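You operate a simulated robot arm through the tools that you are given. There is no shell and no other tool.

You are at the controls of a simulated robot arm. One attempt, no reset.

JOB
Swap the drum's screen for the 12 mm one.
Fine: old screen on the side table before the new one goes in, both latches closed, crank left on HOLD.

It is judged by the outcome, as a careful person would: the job done as asked, and still so three seconds after it is handed in. It fails if anything else is knocked over, pushed out of place, dropped, spilled or broken.

ROBOT AND FRAMES
A 6-joint arm with a two-finger gripper, fixed in place. Base frame: the origin is on the floor under the middle of its stand, x ahead of it, y to its left, z up. Readings come in mm, degrees, newtons and seconds.
It reaches about 1637 mm from its shoulder. Its first joint turns from -166.0 to 166.0 degrees. Payload 3.43 kg.
The tool frame sits at the grasp point between the pads (the TCP): z along the fingers, y along the line on which they close. The tips reach 20 mm beyond it. The gripper opens to 190 mm; its body begins 248 mm behind the TCP.
Orientation is that of the tool frame in the base frame, as a unit quaternion [x, y, z, w]. With the fingers straight down and closing along the base's y, the tool's x points along the base's -x, its y along +y and its z along -z.

CONTROLS
- The arm moves only by the tool drive_tool. Its argument "commands" is a list of rows, each an object (a shift or turn left out is 0, a gripper value left out holds the last) with "dp": the shift along the base's x, y, z in units of 40 mm (1.0 is 40 mm), a list of three; "rotation": the turn, a rotation vector about the base's x, y, z in units of 8 degrees (1.0 is 8 degrees), a list of three. In form: [{"dp": [tx, ty, tz], "rotation": [rx, ry, rz]}, ...]. A call has 1 to 20 rows; each row shifts and turns the commanded pose from where the row before left it. "hand" is the opening, from 0 (shut) to 1 (fully open), set as the call begins (left out, the last holds). A call with a number of a shift or a turn outside -1 to 1 is refused whole. Each row takes 0.2 s and may step no farther than 50 mm and 8.6 degrees from the row before; otherwise, or with a gripper value out of range, the whole call is refused. A pose out of reach is approached as far as the arm can. The call stops where the force on the tool passes 40 N (or 10 N more than at its start, if that is more) or the arm is blocked; 0.2 s more then pass. The fingers move at their own pace (about 45 mm/s each) and stop on an object; they squeeze with about 28 N. The grip force told is the motor's: it shows also when the fingers shut on nothing. Time passes only in rows, and 0.2 s behind the last, so rows that do not move let the fingers close. It gives the time, the measured TCP pose, the force on the tool (base axes), the opening and the grip force at its end, in the units of the frame above (readings bear some noise), with the torque about the TCP (base axes, N m) and any sound that the robot's microphone picked up.
- Cameras (640 x 400 px; columns grow to the right, rows downward): "scene" is fixed at [51.7, -652, 1610.9]; the picture's right is [0.46, -0.89, 0.00], its down [-0.57, -0.29, -0.77] and it looks along [0.69, 0.35, -0.64] (base axes); focal length 328 px, centre (320, 200). "wrist" rides on the gripper at [70, -8, -288] in the tool frame; the picture's right is [0.12, 0.99, 0.00], its down [-0.96, 0.12, -0.25] and it looks along [-0.25, 0.03, 0.97] (tool axes); focal length 261 px, centre (320, 200). There is no depth. A picture from a camera that has moved, and an enlarged one, comes with that camera's place and axes in the base frame and with its lens.
- capture(camera): a new picture of that camera. No time passes.
- lift_body(by): slides the trunk up (or, below 0, down) by that many mm; the arm rides with it, the base frame stays. It gives what a move gives, with no picture.
- close_up(camera, box): a new picture of the part [left, top, right, bottom] of that camera's present view, enlarged. No time passes.
- hand_in(): hands the job in; it is judged then, once.

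Places have to be worked out from the pictures, the camera data and where the tool is seen. Open the gripper and draw the arm clear of the work before you hand the job in, unless the task says otherwise.

The tools are called after "Request:" as a command line: name --argument value ..., lists and objects as JSON in quotes. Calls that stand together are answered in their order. drive_tool: Moves the arm, as the interface text tells. Its arguments: {"type":"object","properties":{"commands":{"type":"array","items":{"type":"object","properties":{"dp":{"type":"array","items":{"type":"number"}},"rotation":{"type":"array","items":{"type":"number"}}}}},"hand":{"type":"number"}},"required":["commands"]} The other tools are called the same way: lift_body (by) moves the trunk up or down; capture (camera) takes a picture; close_up (camera, box) takes an enlarged picture of a part of a camera's view; hand_in () hands the job in.

At the start:

```text
time: 0.0
eef_pos: [554.3, 199.8, 1314.1]
orientation: [0.001, 1.0, 0.001, -0.001]
ft_force: [-0.8, 0.4, -0.1]
torque: [0.02, 0.0, 0.0]
finger_gap: 190.1
gripper_force: 0.1
trunk travel left (down, up): [-175.0, 65.0]
```

scene: 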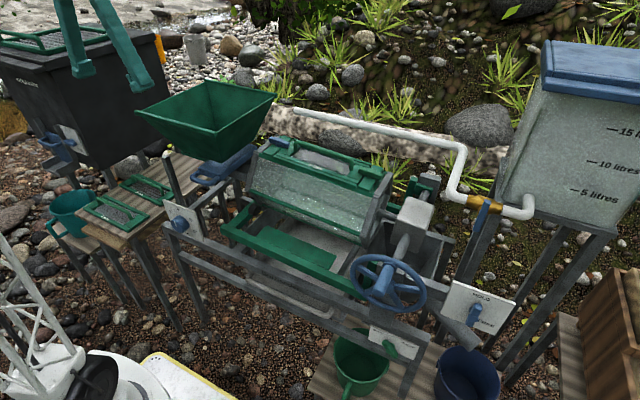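
wrist: 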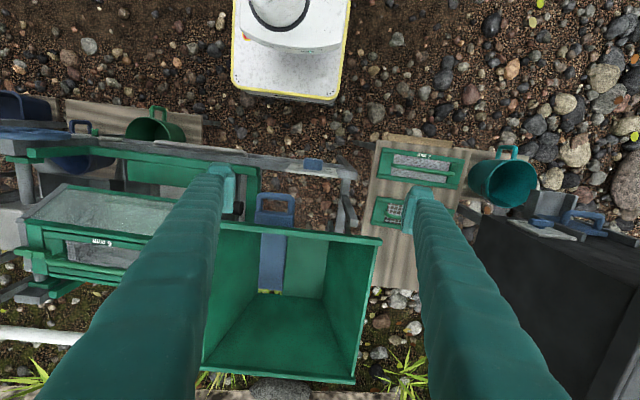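

I start by looking closely at the scene: the drum, its latches, the side table with screens, and the crank/labels.

Request:
close_up --camera "scene" --box '[220, 120, 460, 270]'

Request:
close_up --camera "scene" --box '[40, 150, 240, 275]'

Request:
close_up --camera "scene" --box '[340, 250, 540, 375]'

Request:
close_up --camera "wrist" --box '[0, 90, 240, 310]'

Request:
close_up --camera "wrist" --box '[340, 130, 540, 255]'

```text
2.67 times, centred on (340, 195) of scene
camera zoom: at [51.7, -652.0, 1610.9], right [0.46, -0.89, 0.0], down [-0.57, -0.29, -0.77], along [0.69, 0.35, -0.64], focal length 876 px, centre (267, 213)
```

zoom: 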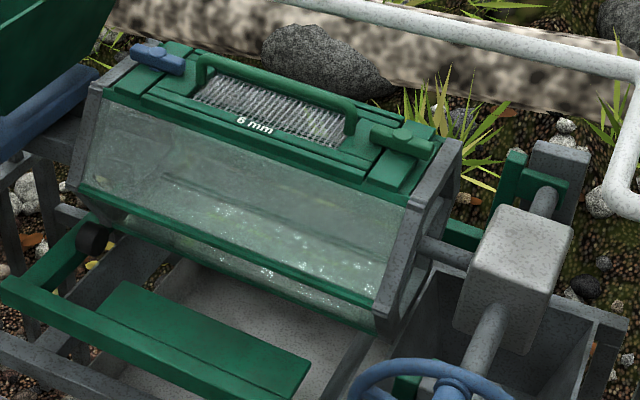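

```text
3.20 times, centred on (140, 212) of scene
camera zoom: at [51.7, -652.0, 1610.9], right [0.46, -0.89, 0.0], down [-0.57, -0.29, -0.77], along [0.69, 0.35, -0.64], focal length 1051 px, centre (896, 160)
```

zoom: 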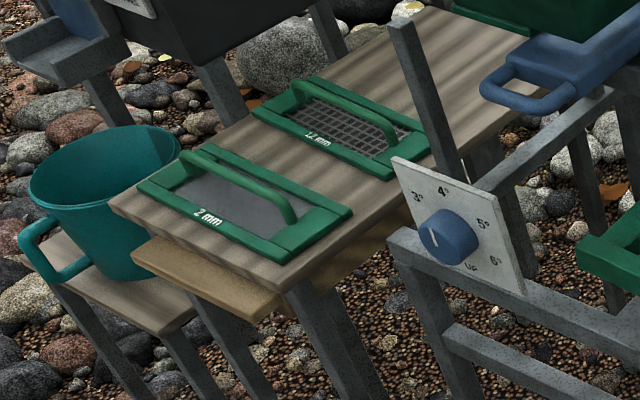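

```text
3.20 times, centred on (440, 312) of scene
camera zoom: at [51.7, -652.0, 1610.9], right [0.46, -0.89, 0.0], down [-0.57, -0.29, -0.77], along [0.69, 0.35, -0.64], focal length 1051 px, centre (-64, -160)
```

zoom: 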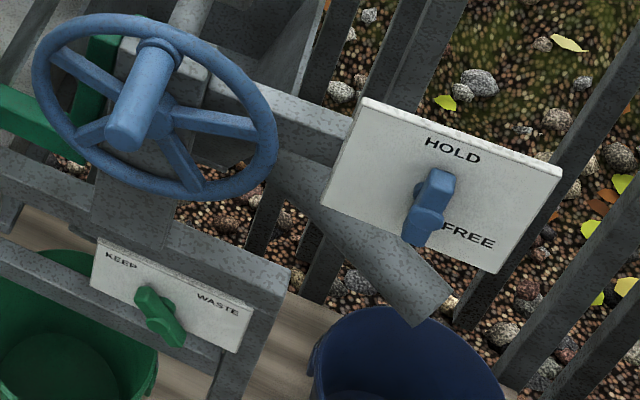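

```text
1.82 times, centred on (120, 200) of wrist
camera zoom: at [484.1, 190.6, 1599.7], right [-0.12, 0.99, 0.0], down [0.96, 0.12, 0.25], along [0.25, 0.03, -0.97], focal length 474 px, centre (684, 200)
```

zoom: 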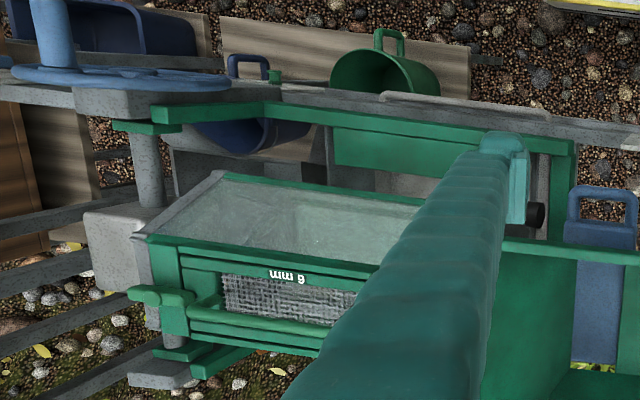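

```text
3.20 times, centred on (440, 192) of wrist
camera zoom: at [484.1, 190.6, 1599.7], right [-0.12, 0.99, 0.0], down [0.96, 0.12, 0.25], along [0.25, 0.03, -0.97], focal length 834 px, centre (-64, 224)
```

zoom: 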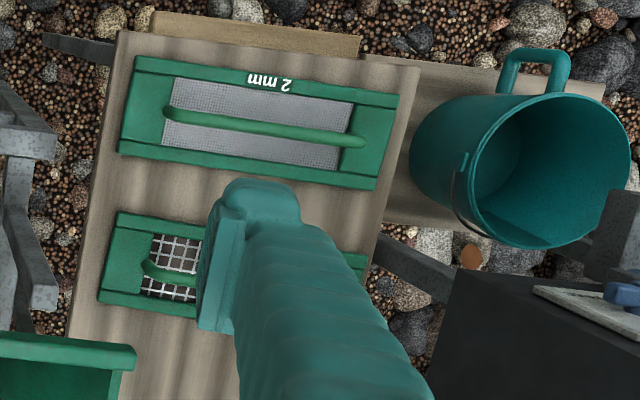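

The 6 mm screen is on the drum near (800, -260, 1056) and the 12 mm screen on the side table near (715, 537, 727). I move above the drum, staying high, to see the latches from the wrist camera.

Request:
drive_tool --commands '[{"dp": [0.2, -0.95, 0.14]}, {"dp": [0.2, -0.95, 0.14]}, {"dp": [0.2, -0.95, 0.14]}, {"dp": [0.2, -0.95, 0.14]}, {"dp": [0.2, -0.95, 0.14]}, {"dp": [0.2, -0.95, 0.14]}, {"dp": [0.2, -0.95, 0.14]}, {"dp": [0.2, -0.95, 0.14]}, {"dp": [0.2, -0.95, 0.14]}, {"dp": [0.2, -0.95, 0.14]}, {"dp": [0.2, -0.95, 0.14]}, {"dp": [0.2, -0.95, 0.14]}]' --hand 1

Request:
capture --camera "wrist"

Request:
capture --camera "scene"

```text
time: 2.6
eef_pos: [641.8, -257.1, 1332.5]
orientation: [0.0, 1.0, -0.002, 0.003]
ft_force: [0.0, 1.0, 0.9]
torque: [-0.17, -0.06, 0.0]
finger_gap: 190.2
gripper_force: 0.0
out of reach, approached as far as the arm can: row 8, 9, 10, 11, 12
trunk travel left (down, up): [-175.0, 65.0]
```

```text
taken
camera wrist: at [568.3, -263.5, 1618.7], right [-0.12, 0.99, 0.0], down [0.96, 0.12, 0.25], along [0.25, 0.03, -0.97], focal length 261 px, centre (320, 200)
```

wrist: 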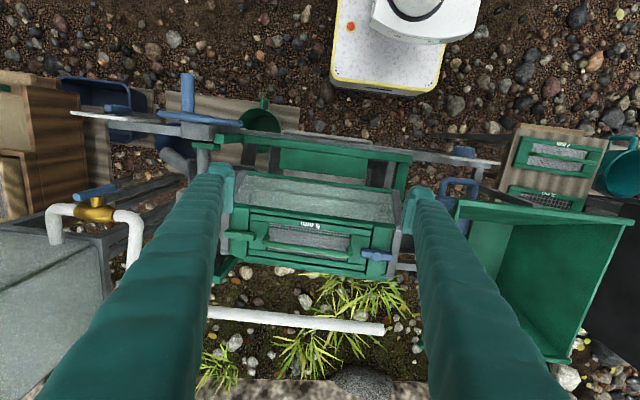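

```text
taken
```

scene: 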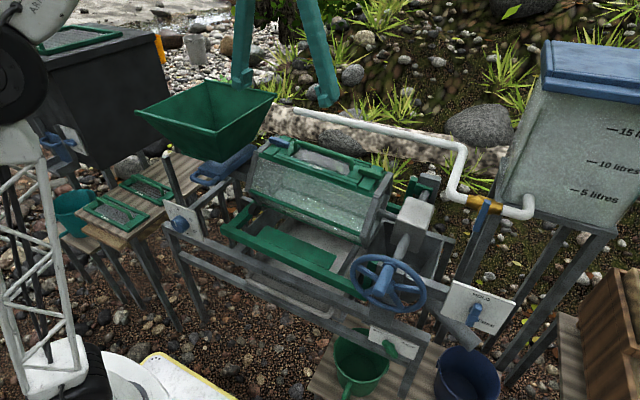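

Now the drum is seen from above between the fingers. I enlarge the drum, the latches, and the HOLD/FREE panel.

Request:
close_up --camera "wrist" --box '[210, 160, 420, 290]'

Request:
close_up --camera "wrist" --box '[60, 70, 220, 170]'

Request:
close_up --camera "scene" --box '[430, 270, 530, 345]'

Request:
close_up --camera "scene" --box '[240, 130, 400, 230]'

```text
3.05 times, centred on (315, 225) of wrist
camera zoom: at [568.3, -263.5, 1618.7], right [-0.12, 0.99, 0.0], down [0.96, 0.12, 0.25], along [0.25, 0.03, -0.97], focal length 794 px, centre (335, 124)
```

zoom: 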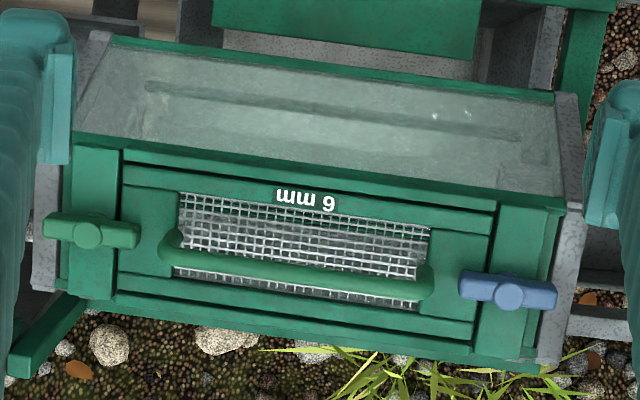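

```text
4.00 times, centred on (140, 120) of wrist
camera zoom: at [568.3, -263.5, 1618.7], right [-0.12, 0.99, 0.0], down [0.96, 0.12, 0.25], along [0.25, 0.03, -0.97], focal length 1043 px, centre (1040, 520)
```

zoom: 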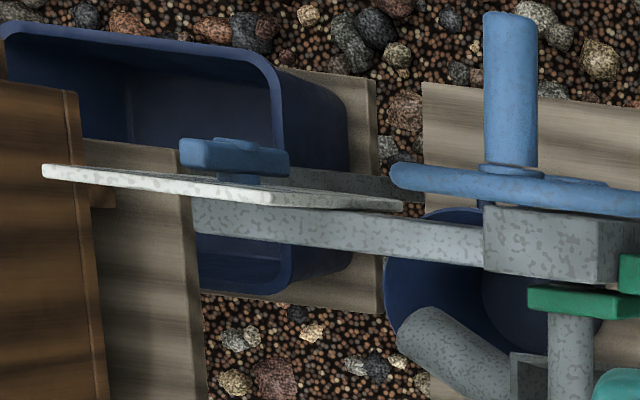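

```text
5.33 times, centred on (480, 308) of scene
camera zoom: at [51.7, -652.0, 1610.9], right [0.46, -0.89, 0.0], down [-0.57, -0.29, -0.77], along [0.69, 0.35, -0.64], focal length 1751 px, centre (-533, -373)
```

zoom: 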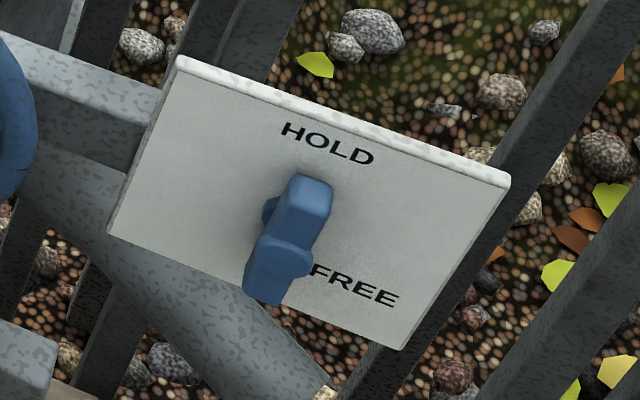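

```text
4.00 times, centred on (320, 180) of scene
camera zoom: at [51.7, -652.0, 1610.9], right [0.46, -0.89, 0.0], down [-0.57, -0.29, -0.77], along [0.69, 0.35, -0.64], focal length 1314 px, centre (320, 280)
```

zoom: 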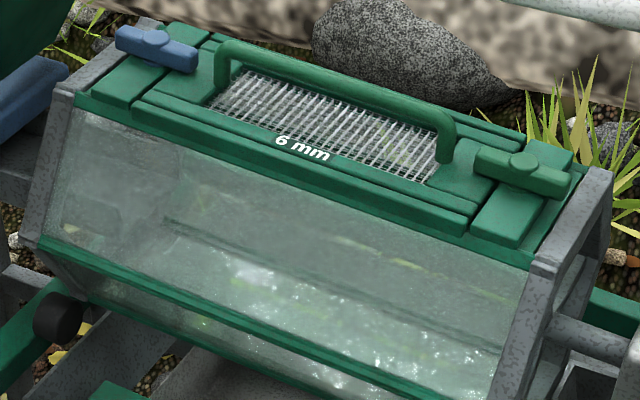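

The latches are bar-shaped turn latches, both lying along the drum axis (closed over the screen ends), and the lever lies in line with HOLD. The drum appears tilted about 4° (the slope dial), higher at +y. I shift forward to look more squarely down on the drum face.

Request:
drive_tool --commands '[{"dp": [0.9, 0, -0.2]}, {"dp": [0.9, 0, -0.2]}, {"dp": [0.9, 0, -0.2]}, {}]'

Request:
close_up --camera "wrist" --box '[200, 120, 440, 270]'

Request:
capture --camera "wrist"

```text
time: 3.6
eef_pos: [744.8, -254.2, 1297.2]
orientation: [0.0, 1.0, -0.001, 0.003]
ft_force: [0.4, 0.1, 0.8]
torque: [0.02, 0.07, -0.02]
finger_gap: 190.2
gripper_force: 0.0
out of reach, approached as far as the arm can: row 2, 3
trunk travel left (down, up): [-175.0, 65.0]
```

```text
2.67 times, centred on (320, 195) of wrist
camera zoom: at [673.1, -261.3, 1583.5], right [-0.12, 0.99, 0.0], down [0.96, 0.12, 0.25], along [0.25, 0.03, -0.97], focal length 695 px, centre (320, 213)
```

zoom: 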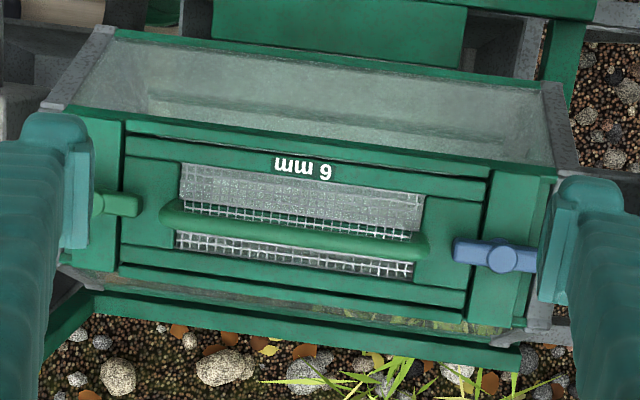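

```text
taken
camera wrist: at [673.1, -261.3, 1583.5], right [-0.12, 0.99, 0.0], down [0.96, 0.12, 0.25], along [0.25, 0.03, -0.97], focal length 261 px, centre (320, 200)
```

wrist: 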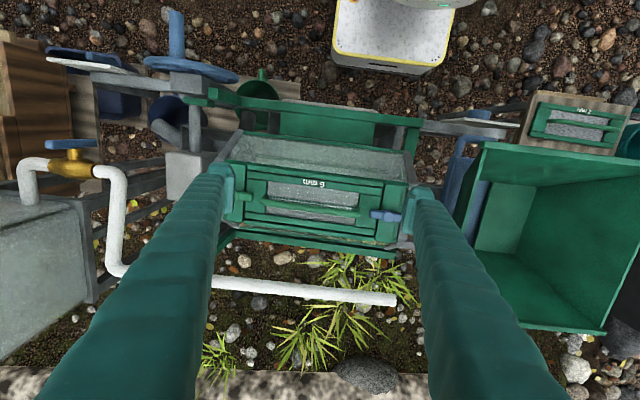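

Reach is at its upper limit here, so I raise the trunk fully to gain headroom over the drum and hopper (hopper rim corner at about (661, -6, 1168)).

Request:
lift_body --by 65

Request:
capture --camera "scene"

```text
time: 4.6
eef_pos: [744.5, -253.1, 1361.2]
orientation: [0.001, 1.0, -0.001, 0.003]
ft_force: [-1.2, 0.2, 0.1]
torque: [-0.01, 0.01, 0.02]
finger_gap: 190.0
gripper_force: 0.0
trunk travel left (down, up): [-240.0, 0.0]
```

```text
taken
```

scene: 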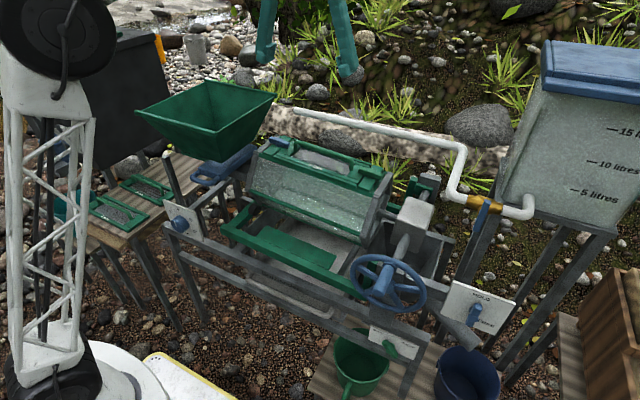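

Trunk is up. Now I go above the blue latch (est. (826, -103, 1075)) and turn the tool 90° so the fingers close along x, across the latch bar.

Request:
drive_tool --commands '[{"dp": [0.4, 0.75, -0.5], "rotation": [0, 0, 1]}, {"dp": [0.4, 0.75, -0.5], "rotation": [0, 0, 1]}, {"dp": [0.4, 0.75, -0.5], "rotation": [0, 0, 1]}, {"dp": [0.4, 0.75, -0.5], "rotation": [0, 0, 1]}, {"dp": [0.4, 0.75, -0.5], "rotation": [0, 0, 1]}, {"rotation": [0, 0, 1]}, {"rotation": [0, 0, 1]}, {"rotation": [0, 0, 1]}, {"rotation": [0, 0, 1]}, {"rotation": [0, 0, 1]}, {"rotation": [0, 0, 1]}, {"rotation": [0, 0, 0.25]}, {}]' --hand 0.35

Request:
capture --camera "wrist"

Request:
capture --camera "scene"

```text
time: 7.4
eef_pos: [825.4, -103.8, 1263.9]
orientation: [0.708, -0.707, -0.003, -0.004]
ft_force: [0.3, -0.6, -0.3]
torque: [-0.04, 0.02, 0.03]
finger_gap: 66.6
gripper_force: 0.1
trunk travel left (down, up): [-240.0, 0.0]
```

```text
taken
camera wrist: at [833.2, -175.4, 1549.7], right [-0.99, -0.12, 0.0], down [-0.12, 0.96, 0.25], along [-0.03, 0.25, -0.97], focal length 261 px, centre (320, 200)
```

wrist: 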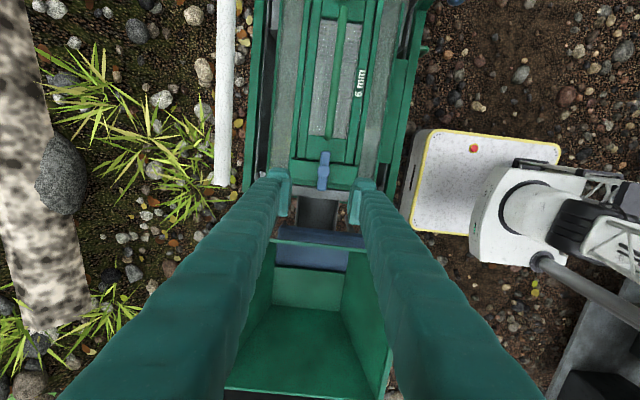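

```text
taken
```

scene: 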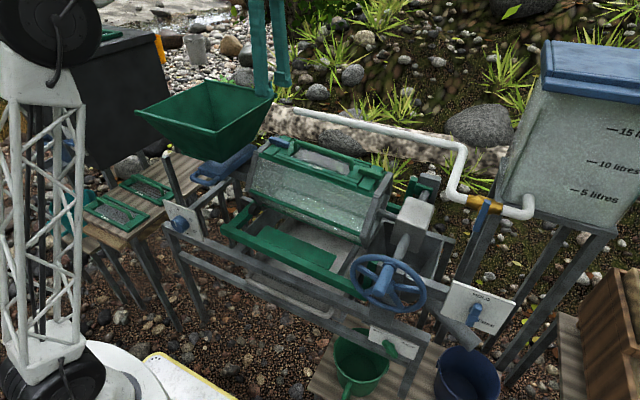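

The blue latch is visible at the end of the screen. I enlarge to read its position and the drum tilt.

Request:
close_up --camera "wrist" --box '[250, 0, 430, 230]'

Request:
close_up --camera "wrist" --box '[270, 130, 390, 205]'

Request:
close_up --camera "scene" --box '[150, 185, 230, 245]'

```text
1.74 times, centred on (340, 115) of wrist
camera zoom: at [833.2, -175.4, 1549.7], right [-0.99, -0.12, 0.0], down [-0.12, 0.96, 0.25], along [-0.03, 0.25, -0.97], focal length 453 px, centre (285, 348)
```

zoom: 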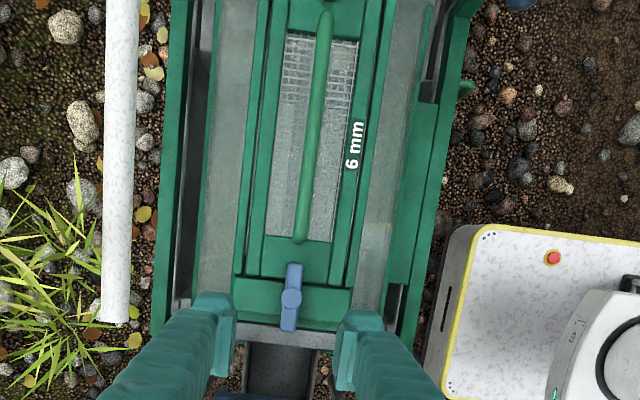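

```text
5.33 times, centred on (330, 168) of wrist
camera zoom: at [833.2, -175.4, 1549.7], right [-0.99, -0.12, 0.0], down [-0.12, 0.96, 0.25], along [-0.03, 0.25, -0.97], focal length 1390 px, centre (267, 373)
```

zoom: 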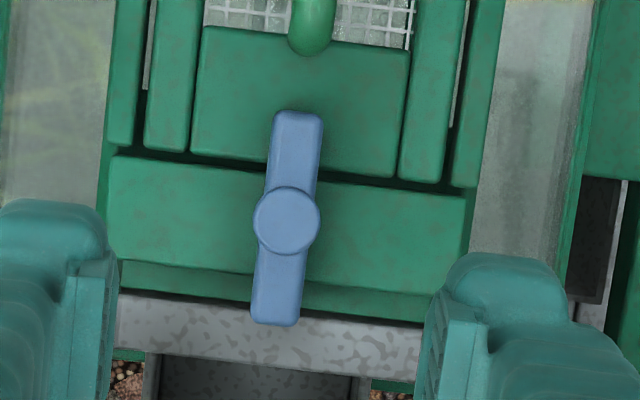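

```text
6.67 times, centred on (190, 215) of scene
camera zoom: at [51.7, -652.0, 1610.9], right [0.46, -0.89, 0.0], down [-0.57, -0.29, -0.77], along [0.69, 0.35, -0.64], focal length 2189 px, centre (1187, 100)
```

zoom: 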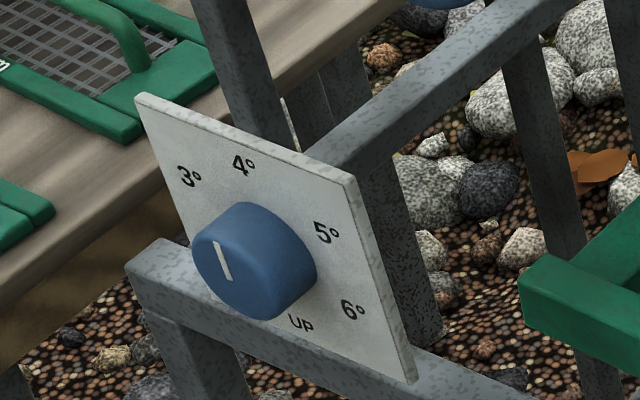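

The drum face looks level in x and tilts down ~4° toward -y; the blue boss is near (819, -104, ~1085). I tilt the tool ~3.3° about x to match the face and come down to about 50 mm above the latch.

Request:
drive_tool --commands '[{"dp": [-0.08, 0, -0.8], "rotation": [0.2, 0, 0]}, {"dp": [-0.08, 0, -0.8], "rotation": [0.2, 0, 0]}, {"dp": [0, 0, -0.8]}, {"dp": [0, 0, -0.8]}, {}]' --hand 0.3

Request:
capture --camera "wrist"

Request:
close_up --camera "wrist" --box '[240, 120, 400, 220]'

Request:
close_up --camera "scene" --box '[230, 80, 330, 160]'

```text
time: 8.6
eef_pos: [819.3, -104.4, 1135.9]
orientation: [-0.706, 0.707, 0.02, 0.024]
ft_force: [0.1, 0.7, -0.8]
torque: [0.0, 0.01, 0.02]
finger_gap: 57.1
gripper_force: 0.0
trunk travel left (down, up): [-240.0, 0.0]
```

```text
taken
camera wrist: at [826.7, -192.2, 1418.1], right [-0.99, -0.12, -0.01], down [-0.12, 0.94, 0.31], along [-0.03, 0.31, -0.95], focal length 261 px, centre (320, 200)
```

wrist: 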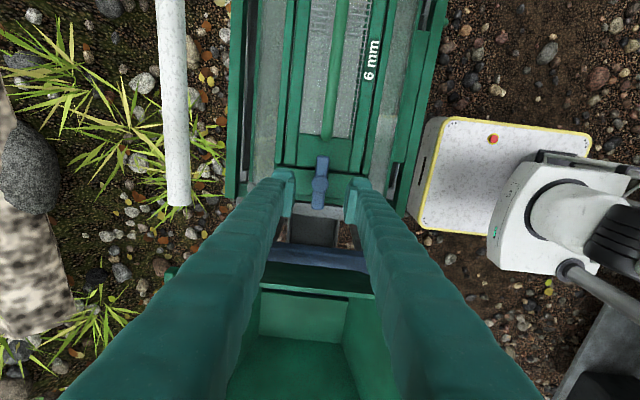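

```text
4.00 times, centred on (320, 170) of wrist
camera zoom: at [826.7, -192.2, 1418.1], right [-0.99, -0.12, -0.01], down [-0.12, 0.94, 0.31], along [-0.03, 0.31, -0.95], focal length 1043 px, centre (320, 320)
```

zoom: 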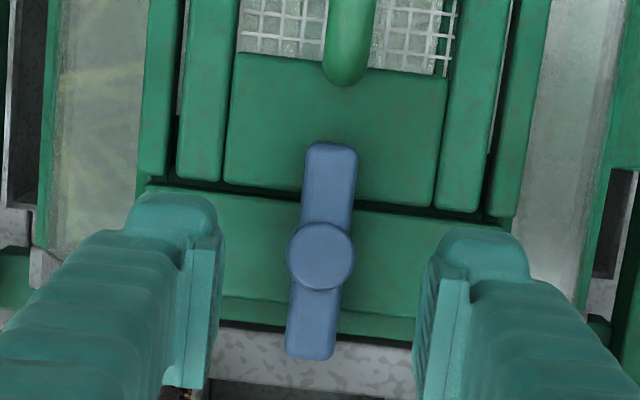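

```text
5.00 times, centred on (280, 120) of scene
camera zoom: at [51.7, -652.0, 1610.9], right [0.46, -0.89, 0.0], down [-0.57, -0.29, -0.77], along [0.69, 0.35, -0.64], focal length 1642 px, centre (520, 600)
```

zoom: 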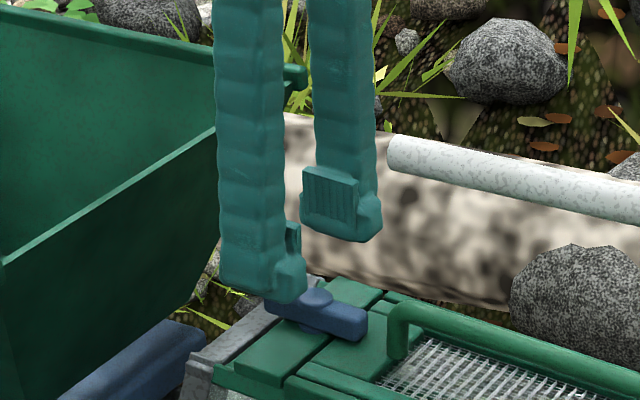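

The latch is centred between the fingers; the boss is near (820.5, -105, 1080). I narrow the gap to ~45 mm and descend gently in steps, watching the force for contact with the block beneath.

Request:
drive_tool --commands '[{"dp": [0.03, -0.02, -0.45]}, {"dp": [0, 0, -0.45]}, {}]' --hand 0.25

Request:
close_up --camera "scene" --box '[230, 80, 330, 160]'

Request:
close_up --camera "wrist" --box '[240, 120, 400, 220]'

```text
time: 9.4
eef_pos: [821.1, -104.8, 1099.6]
orientation: [0.707, -0.707, -0.02, -0.024]
ft_force: [0.5, -0.5, 0.5]
torque: [-0.01, 0.0, 0.02]
finger_gap: 47.5
gripper_force: 0.1
trunk travel left (down, up): [-240.0, 0.0]
```

```text
5.00 times, centred on (280, 120) of scene
camera zoom: at [51.7, -652.0, 1610.9], right [0.46, -0.89, 0.0], down [-0.57, -0.29, -0.77], along [0.69, 0.35, -0.64], focal length 1642 px, centre (520, 600)
```

zoom: 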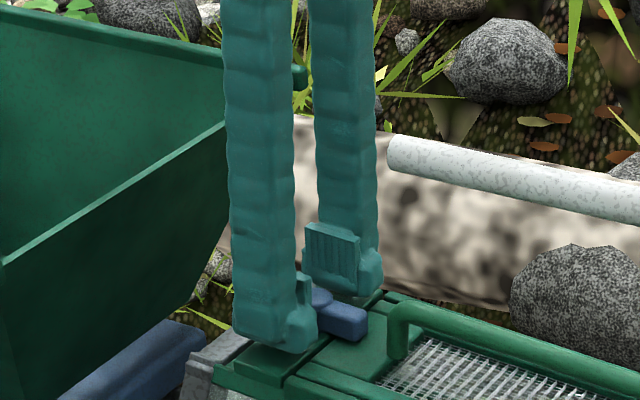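

```text
4.00 times, centred on (320, 170) of wrist
camera zoom: at [827.9, -192.6, 1380.9], right [-0.99, -0.12, -0.01], down [-0.12, 0.94, 0.31], along [-0.03, 0.31, -0.95], focal length 1043 px, centre (320, 320)
```

zoom: 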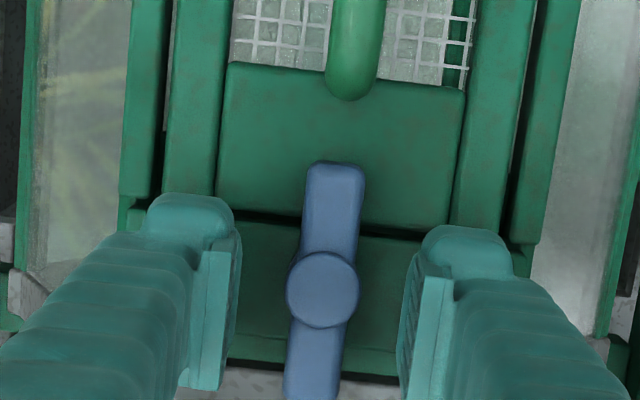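

Fingers now straddle the latch with tips roughly at boss-top height. I go down 8 mm more and check the force.

Request:
drive_tool --commands '[{"dp": [0, 0.01, -0.1]}, {"dp": [0, 0, -0.1]}, {}]'

Request:
close_up --camera "scene" --box '[250, 110, 320, 160]'

```text
time: 10.2
eef_pos: [820.0, -103.4, 1092.2]
orientation: [-0.707, 0.707, 0.02, 0.024]
ft_force: [-0.3, 0.5, 18.4]
torque: [0.19, 0.2, -0.17]
finger_gap: 48.0
gripper_force: 0.6
trunk travel left (down, up): [-240.0, 0.0]
```

```text
8.00 times, centred on (285, 135) of scene
camera zoom: at [51.7, -652.0, 1610.9], right [0.46, -0.89, 0.0], down [-0.57, -0.29, -0.77], along [0.69, 0.35, -0.64], focal length 2627 px, centre (600, 720)
```

zoom: 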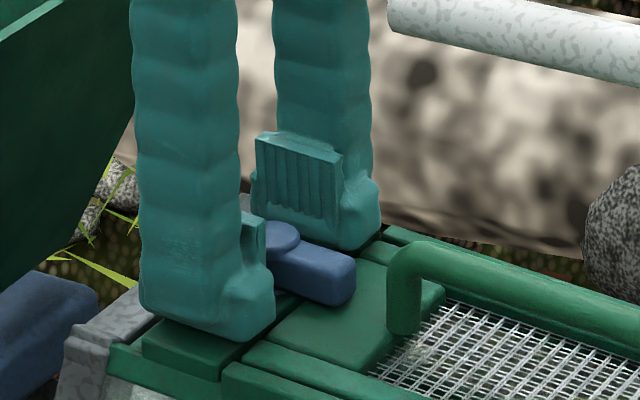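

Contact with the block at TCP z≈1092 (18 N), so the block top is ~1072. I raise ~4 mm, centre on the pivot (821, -105.5), and close to a loose straddle of ~27 mm.

Request:
drive_tool --commands '[{"dp": [0.025, -0.055, 0.1]}, {}, {}]' --hand 0.14

Request:
close_up --camera "wrist" --box '[240, 120, 400, 220]'

Request:
close_up --camera "scene" --box '[250, 110, 320, 160]'

```text
time: 11.0
eef_pos: [821.6, -105.6, 1095.1]
orientation: [-0.707, 0.707, 0.022, 0.022]
ft_force: [-0.2, 0.8, -0.4]
torque: [0.0, 0.03, 0.0]
finger_gap: 26.8
gripper_force: 0.1
trunk travel left (down, up): [-240.0, 0.0]
```

```text
4.00 times, centred on (320, 170) of wrist
camera zoom: at [828.5, -194.6, 1375.8], right [-0.99, -0.12, -0.01], down [-0.12, 0.94, 0.31], along [-0.03, 0.31, -0.95], focal length 1043 px, centre (320, 320)
```

zoom: 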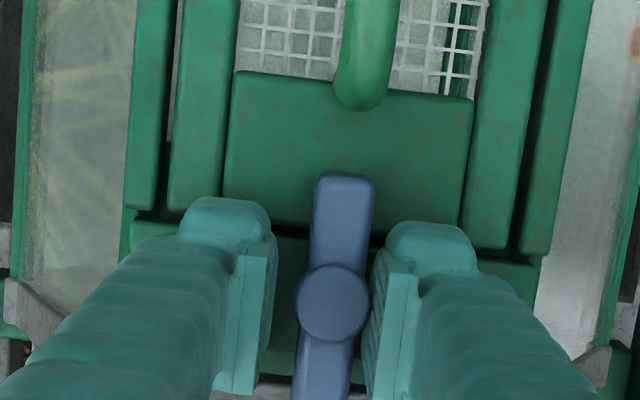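

```text
8.00 times, centred on (285, 135) of scene
camera zoom: at [51.7, -652.0, 1610.9], right [0.46, -0.89, 0.0], down [-0.57, -0.29, -0.77], along [0.69, 0.35, -0.64], focal length 2627 px, centre (600, 720)
```

zoom: 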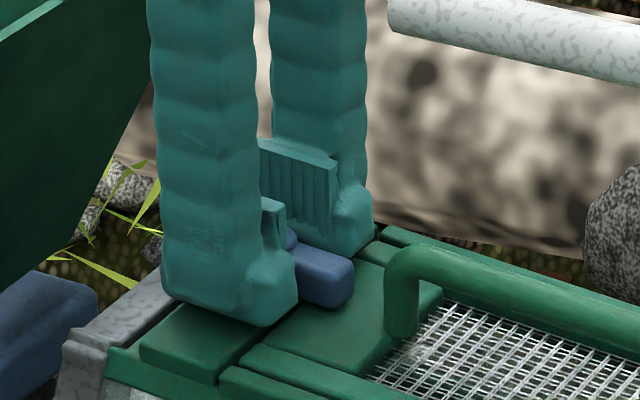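

The boss sits ~3 mm toward -x of the finger centre, so I shift -2.8 mm in x, then start turning the latch clockwise by 24° to test its direction.

Request:
drive_tool --commands '[{"dp": [-0.07, 0, 0]}, {"rotation": [0, 0, -0.8]}, {"rotation": [0, 0, -0.8]}, {"rotation": [0, 0, -0.8]}, {"rotation": [0, 0, -0.6]}, {}]'

Request:
close_up --camera "wrist" --box '[240, 120, 400, 220]'

Request:
close_up --camera "scene" --box '[250, 110, 320, 160]'

```text
time: 12.4
eef_pos: [817.4, -107.5, 1095.9]
orientation: [-0.544, 0.838, 0.016, 0.026]
ft_force: [-1.0, -0.1, 0.4]
torque: [0.01, 0.01, 0.0]
finger_gap: 27.1
gripper_force: 0.3
trunk travel left (down, up): [-240.0, 0.0]
```

```text
4.00 times, centred on (320, 170) of wrist
camera zoom: at [789.1, -189.8, 1376.6], right [-0.96, 0.3, -0.01], down [0.28, 0.91, 0.31], along [0.1, 0.29, -0.95], focal length 1043 px, centre (320, 320)
```

zoom: 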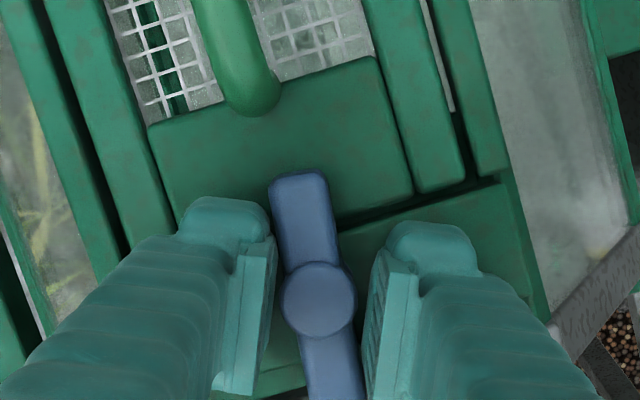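

```text
8.00 times, centred on (285, 135) of scene
camera zoom: at [51.7, -652.0, 1610.9], right [0.46, -0.89, 0.0], down [-0.57, -0.29, -0.77], along [0.69, 0.35, -0.64], focal length 2627 px, centre (600, 720)
```

zoom: 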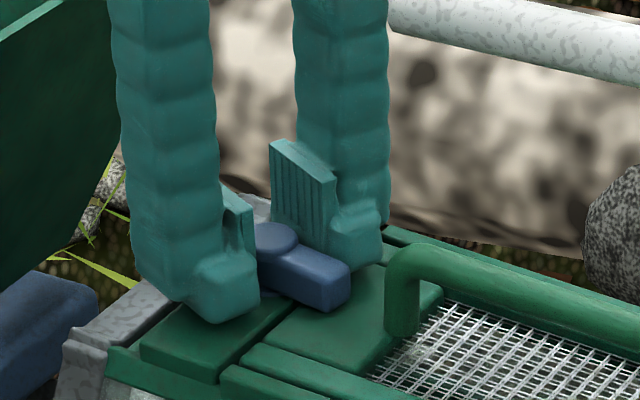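

The latch is turning freely (about 8–10° so far after slack). I fix the tool tilt so it stays normal to the drum face and keep turning clockwise.

Request:
drive_tool --commands '[{"rotation": [0.07, 0.18, 0]}, {"rotation": [0, 0.06, -0.98]}, {"rotation": [0, 0.06, -0.98]}, {"rotation": [0, 0.06, -0.98]}, {"rotation": [0, 0.06, -0.98]}, {"rotation": [0, 0.06, -0.98]}, {}]'

Request:
close_up --camera "wrist" --box '[240, 120, 400, 220]'

Request:
close_up --camera "scene" --box '[250, 110, 320, 160]'

```text
time: 14.0
eef_pos: [817.6, -106.3, 1095.2]
orientation: [-0.229, 0.973, 0.03, 0.01]
ft_force: [1.9, -2.0, -0.3]
torque: [-0.05, -0.04, 0.02]
finger_gap: 27.9
gripper_force: 1.3
trunk travel left (down, up): [-240.0, 0.0]
```

```text
4.00 times, centred on (320, 170) of wrist
camera zoom: at [757.0, -163.0, 1378.1], right [-0.55, 0.83, 0.05], down [0.81, 0.52, 0.28], along [0.21, 0.2, -0.96], focal length 1043 px, centre (320, 320)
```

zoom: 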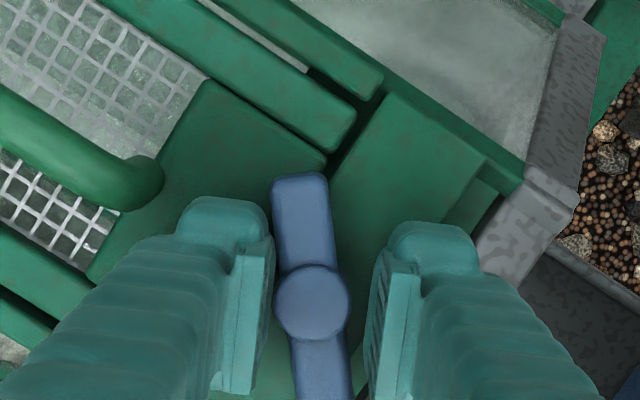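

```text
8.00 times, centred on (285, 135) of scene
camera zoom: at [51.7, -652.0, 1610.9], right [0.46, -0.89, 0.0], down [-0.57, -0.29, -0.77], along [0.69, 0.35, -0.64], focal length 2627 px, centre (600, 720)
```

zoom: 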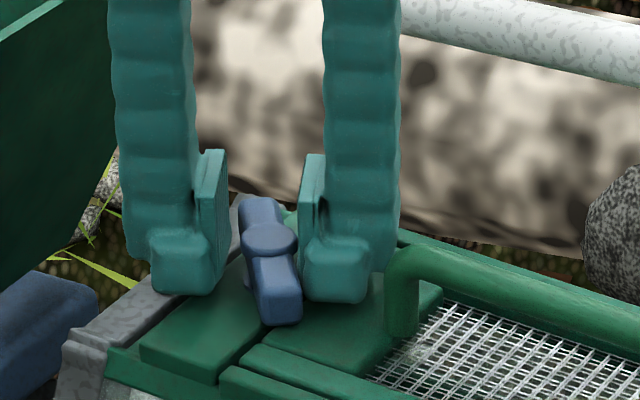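

The latch has turned ~50°. I nudge to keep the boss centred and complete the turn to about 90°.

Request:
drive_tool --commands '[{"dp": [0.03, -0.04, 0], "rotation": [0, 0.06, -0.98]}, {"rotation": [0, 0.06, -0.98]}, {"rotation": [0, 0.06, -0.98]}, {"rotation": [0, 0.06, -0.98]}, {"rotation": [0, 0.06, -0.98]}, {}]'

Request:
close_up --camera "wrist" --box '[240, 120, 400, 220]'

Request:
close_up --camera "scene" --box '[250, 110, 320, 160]'

```text
time: 15.4
eef_pos: [819.4, -108.0, 1095.5]
orientation: [0.111, 0.993, 0.03, -0.002]
ft_force: [-1.2, -2.3, -0.1]
torque: [-0.04, 0.02, 0.05]
finger_gap: 28.4
gripper_force: 1.3
trunk travel left (down, up): [-240.0, 0.0]
```

```text
4.00 times, centred on (320, 170) of wrist
camera zoom: at [746.5, -116.7, 1381.2], right [0.1, 0.99, 0.06], down [0.96, -0.11, 0.25], along [0.25, 0.03, -0.97], focal length 1043 px, centre (320, 320)
```

zoom: 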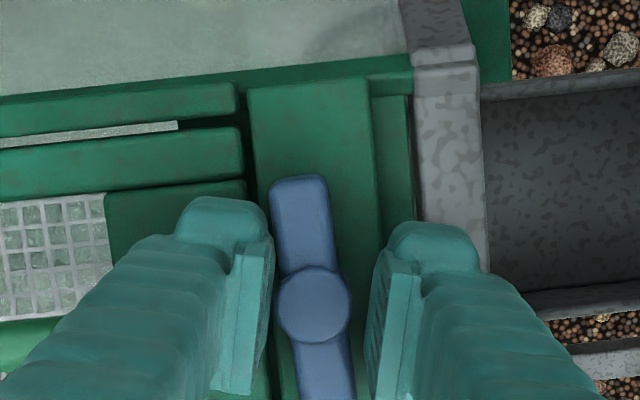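

```text
8.00 times, centred on (285, 135) of scene
camera zoom: at [51.7, -652.0, 1610.9], right [0.46, -0.89, 0.0], down [-0.57, -0.29, -0.77], along [0.69, 0.35, -0.64], focal length 2627 px, centre (600, 720)
```

zoom: 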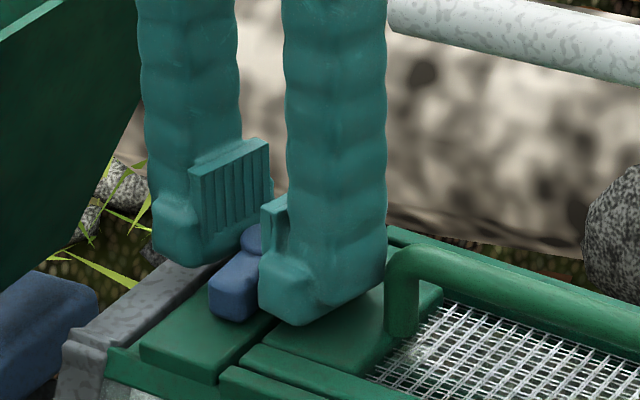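

The blue latch is at ~86°, clear of the screen. I give a last small turn, then lift straight up off it.

Request:
drive_tool --commands '[{"rotation": [0, 0.04, -0.6]}, {}]'

Request:
close_up --camera "wrist" --box '[240, 120, 400, 220]'

```text
time: 16.0
eef_pos: [819.5, -108.6, 1094.9]
orientation: [0.151, 0.988, 0.03, -0.003]
ft_force: [-1.2, -2.9, 0.7]
torque: [-0.05, 0.02, 0.05]
finger_gap: 28.6
gripper_force: 2.0
trunk travel left (down, up): [-240.0, 0.0]
```

```text
4.00 times, centred on (320, 170) of wrist
camera zoom: at [748.1, -111.5, 1381.5], right [0.18, 0.98, 0.06], down [0.95, -0.19, 0.24], along [0.25, 0.01, -0.97], focal length 1043 px, centre (320, 320)
```

zoom: 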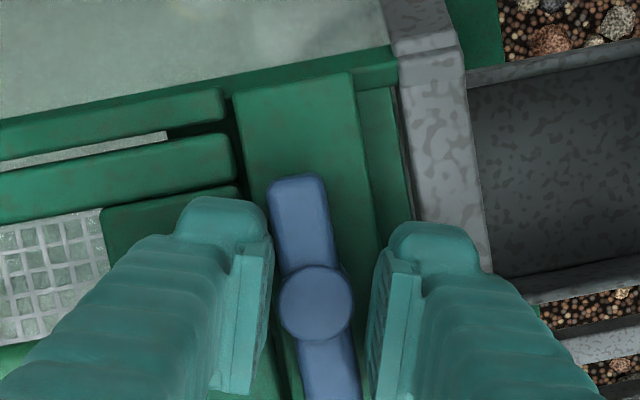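

The blue latch is fully open. I lift off, travel to above the green latch (~(820, -421)), turning the fingers back to close along x.

Request:
drive_tool --commands '[{"dp": [0, 0, 0.7]}, {"dp": [0, 0, 0.7]}, {"dp": [0, 0, 0.7]}, {"dp": [0, -0.56, 0], "rotation": [0, -0.06, 0.96]}, {"dp": [0, -0.56, 0], "rotation": [0, -0.06, 0.96]}, {"dp": [0, -0.56, 0], "rotation": [0, -0.06, 0.96]}, {"dp": [0, -0.56, 0], "rotation": [0, -0.06, 0.96]}, {"dp": [0, -0.56, 0], "rotation": [0, -0.06, 0.96]}, {"dp": [0, -0.56, 0], "rotation": [0, -0.06, 0.96]}, {"dp": [0, -0.56, 0], "rotation": [0, -0.06, 0.96]}, {"dp": [0, -0.56, 0], "rotation": [0, -0.06, 0.96]}, {"dp": [0, -0.56, 0], "rotation": [0, -0.06, 0.96]}, {"dp": [0, -0.56, 0], "rotation": [0, -0.06, 0.96]}, {"dp": [0, -0.56, 0], "rotation": [0, -0.06, 0.96]}, {"dp": [0, -0.56, 0], "rotation": [0, -0.06, 0.96]}, {"dp": [0, -0.56, 0], "rotation": [0, -0.06, 0.96]}, {"dp": [0, -0.56, 0], "rotation": [0, -0.06, 0.96]}, {}]'

Request:
capture --camera "wrist"

Request:
capture --camera "scene"

Request:
close_up --camera "wrist" --box '[240, 120, 400, 220]'

```text
time: 19.8
eef_pos: [819.4, -423.0, 1180.5]
orientation: [0.709, -0.704, -0.023, -0.024]
ft_force: [0.3, 0.1, 0.3]
torque: [0.02, 0.01, -0.01]
finger_gap: 26.7
gripper_force: 0.0
trunk travel left (down, up): [-240.0, 0.0]
```

```text
taken
camera wrist: at [828.4, -512.0, 1461.1], right [-0.99, -0.13, -0.01], down [-0.12, 0.94, 0.31], along [-0.03, 0.31, -0.95], focal length 261 px, centre (320, 200)
```

wrist: 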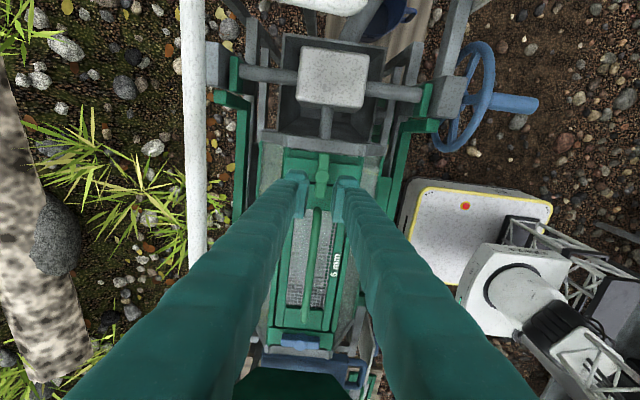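

```text
taken
```

scene: 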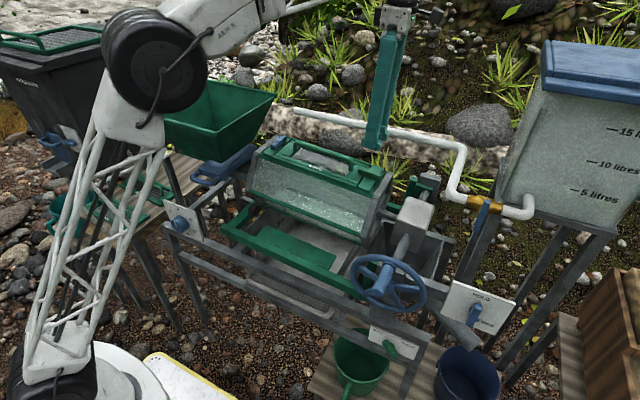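

```text
4.00 times, centred on (320, 170) of wrist
camera zoom: at [828.4, -512.0, 1461.1], right [-0.99, -0.13, -0.01], down [-0.12, 0.94, 0.31], along [-0.03, 0.31, -0.95], focal length 1043 px, centre (320, 320)
```

zoom: 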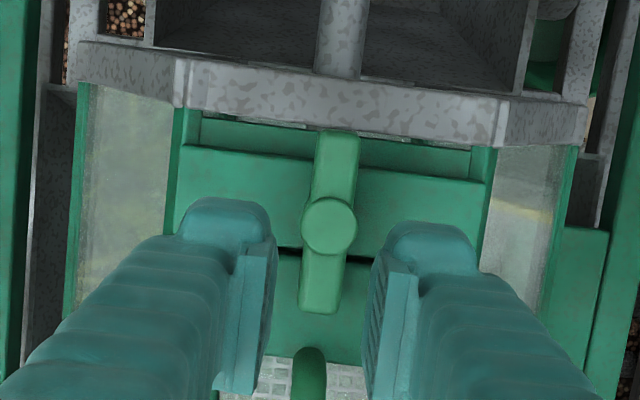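

Green boss located near (817.5, -420, ~1067). I open to 45 mm and descend to ~40 mm above working height, then look again.

Request:
drive_tool --commands '[{"dp": [-0.02, 0.04, -0.85]}, {"dp": [-0.02, 0.04, -0.85]}, {}]' --hand 0.25

Request:
close_up --camera "wrist" --box '[240, 120, 400, 220]'

Request:
close_up --camera "scene" --box '[335, 140, 415, 200]'

```text
time: 20.6
eef_pos: [817.3, -418.5, 1108.6]
orientation: [0.709, -0.704, -0.024, -0.025]
ft_force: [0.8, 0.4, -0.1]
torque: [0.0, 0.04, 0.02]
finger_gap: 47.4
gripper_force: 0.1
trunk travel left (down, up): [-240.0, 0.0]
```

```text
4.00 times, centred on (320, 170) of wrist
camera zoom: at [825.8, -508.5, 1390.9], right [-0.99, -0.12, -0.01], down [-0.12, 0.94, 0.31], along [-0.03, 0.31, -0.95], focal length 1043 px, centre (320, 320)
```

zoom: 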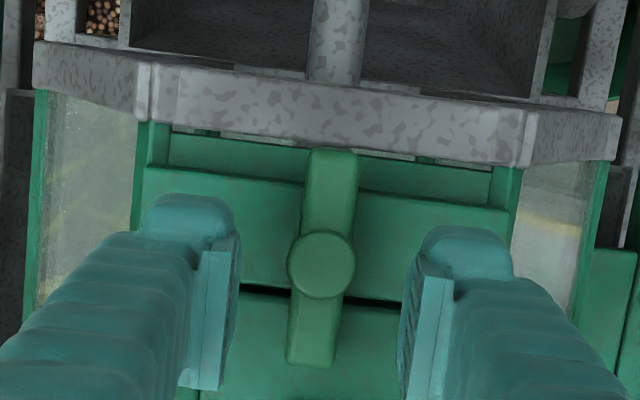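

```text
6.67 times, centred on (375, 170) of scene
camera zoom: at [51.7, -652.0, 1610.9], right [0.46, -0.89, 0.0], down [-0.57, -0.29, -0.77], along [0.69, 0.35, -0.64], focal length 2189 px, centre (-47, 400)
```

zoom: 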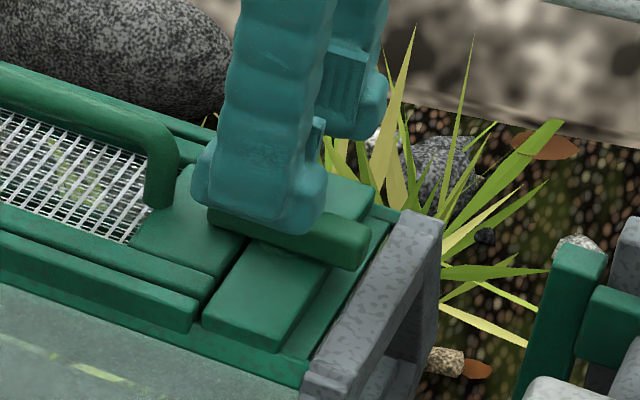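

Boss is well centred. I descend ~31 mm, then check for contact.

Request:
drive_tool --commands '[{"dp": [0.01, -0.025, -0.5]}, {"dp": [0, 0, -0.25]}, {}]'

Request:
close_up --camera "scene" --box '[335, 140, 415, 200]'

Request:
close_up --camera "wrist" --box '[240, 120, 400, 220]'

```text
time: 21.4
eef_pos: [818.1, -420.2, 1079.0]
orientation: [0.709, -0.705, -0.023, -0.025]
ft_force: [0.0, -0.8, 0.0]
torque: [0.03, 0.02, 0.01]
finger_gap: 47.5
gripper_force: 0.0
trunk travel left (down, up): [-240.0, 0.0]
```

```text
6.67 times, centred on (375, 170) of scene
camera zoom: at [51.7, -652.0, 1610.9], right [0.46, -0.89, 0.0], down [-0.57, -0.29, -0.77], along [0.69, 0.35, -0.64], focal length 2189 px, centre (-47, 400)
```

zoom: 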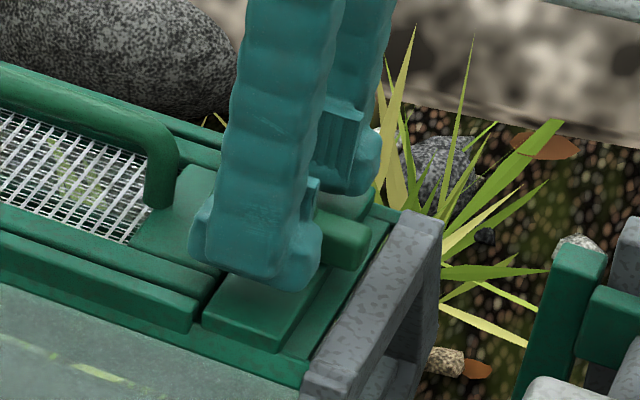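

```text
4.00 times, centred on (320, 170) of wrist
camera zoom: at [826.2, -509.2, 1361.7], right [-0.99, -0.12, -0.01], down [-0.12, 0.94, 0.31], along [-0.03, 0.31, -0.95], focal length 1043 px, centre (320, 320)
```

zoom: 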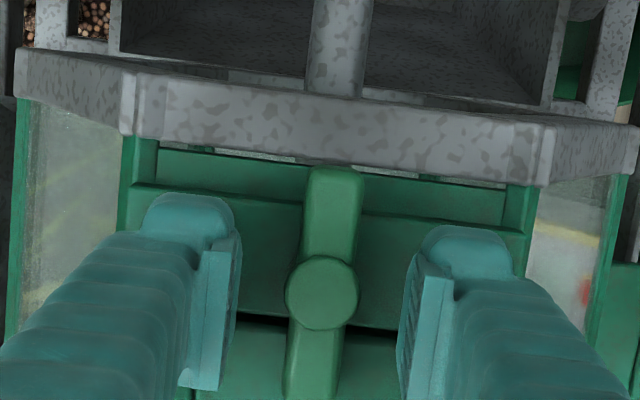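

No contact yet at 1079. I drop 4 mm more, narrow the straddle to ~27 mm.

Request:
drive_tool --commands '[{"dp": [-0.01, 0, -0.1]}, {}, {}]' --hand 0.14

Request:
close_up --camera "wrist" --box '[240, 120, 400, 220]'

```text
time: 22.2
eef_pos: [819.2, -420.4, 1077.3]
orientation: [0.708, -0.705, -0.023, -0.024]
ft_force: [1.1, -0.3, 0.1]
torque: [0.01, 0.0, -0.01]
finger_gap: 26.7
gripper_force: 0.0
trunk travel left (down, up): [-240.0, 0.0]
```

```text
4.00 times, centred on (320, 170) of wrist
camera zoom: at [827.0, -509.7, 1357.3], right [-0.99, -0.12, -0.01], down [-0.12, 0.94, 0.31], along [-0.03, 0.31, -0.95], focal length 1043 px, centre (320, 320)
```

zoom: 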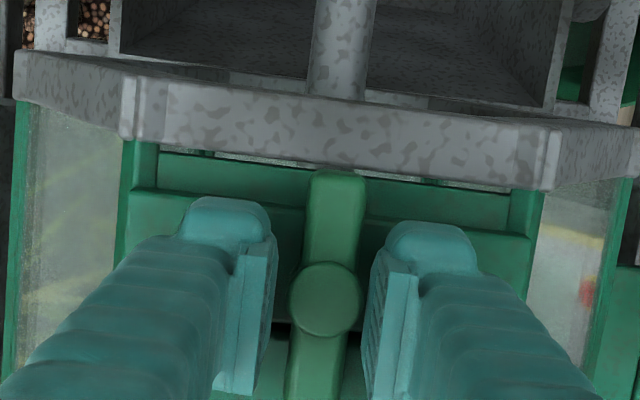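

Centred. I try the same clockwise turn on the green latch, first ~24°.

Request:
drive_tool --commands '[{"rotation": [0, 0.066, -0.98]}, {"rotation": [0, 0.066, -0.98]}, {"rotation": [0, 0.066, -0.98]}, {}]'

Request:
close_up --camera "wrist" --box '[240, 120, 400, 220]'

```text
time: 23.2
eef_pos: [816.9, -420.4, 1077.1]
orientation: [-0.55, 0.834, 0.028, 0.02]
ft_force: [0.0, 0.6, 0.4]
torque: [-0.01, -0.03, -0.02]
finger_gap: 26.4
gripper_force: 0.2
trunk travel left (down, up): [-240.0, 0.0]
```

```text
4.00 times, centred on (320, 170) of wrist
camera zoom: at [796.8, -506.4, 1358.2], right [-0.96, 0.28, 0.02], down [0.27, 0.91, 0.31], along [0.07, 0.3, -0.95], focal length 1043 px, centre (320, 320)
```

zoom: 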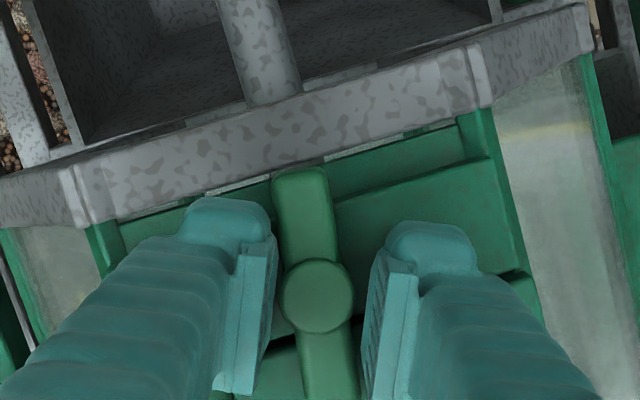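

It turns freely too. I continue the clockwise turn in two stages.

Request:
drive_tool --commands '[{"rotation": [0, 0.066, -0.98]}, {"rotation": [0, 0.066, -0.98]}, {"rotation": [0, 0.066, -0.98]}, {"rotation": [0, 0.066, -0.98]}, {"rotation": [0, 0.066, -0.98]}, {}]'

Request:
close_up --camera "wrist" --box '[240, 120, 400, 220]'

```text
time: 24.6
eef_pos: [817.7, -419.5, 1076.8]
orientation: [-0.236, 0.971, 0.033, 0.009]
ft_force: [2.2, -1.4, -0.8]
torque: [0.0, 0.01, 0.05]
finger_gap: 27.9
gripper_force: 0.8
trunk travel left (down, up): [-240.0, 0.0]
```

```text
4.00 times, centred on (320, 170) of wrist
camera zoom: at [758.1, -478.1, 1359.3], right [-0.56, 0.82, 0.05], down [0.8, 0.53, 0.28], along [0.21, 0.2, -0.96], focal length 1043 px, centre (320, 320)
```

zoom: 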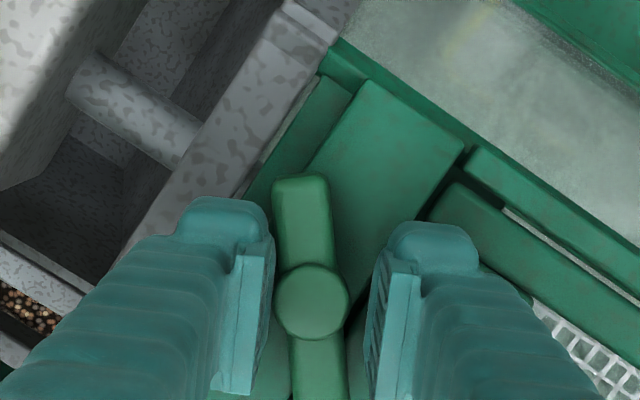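

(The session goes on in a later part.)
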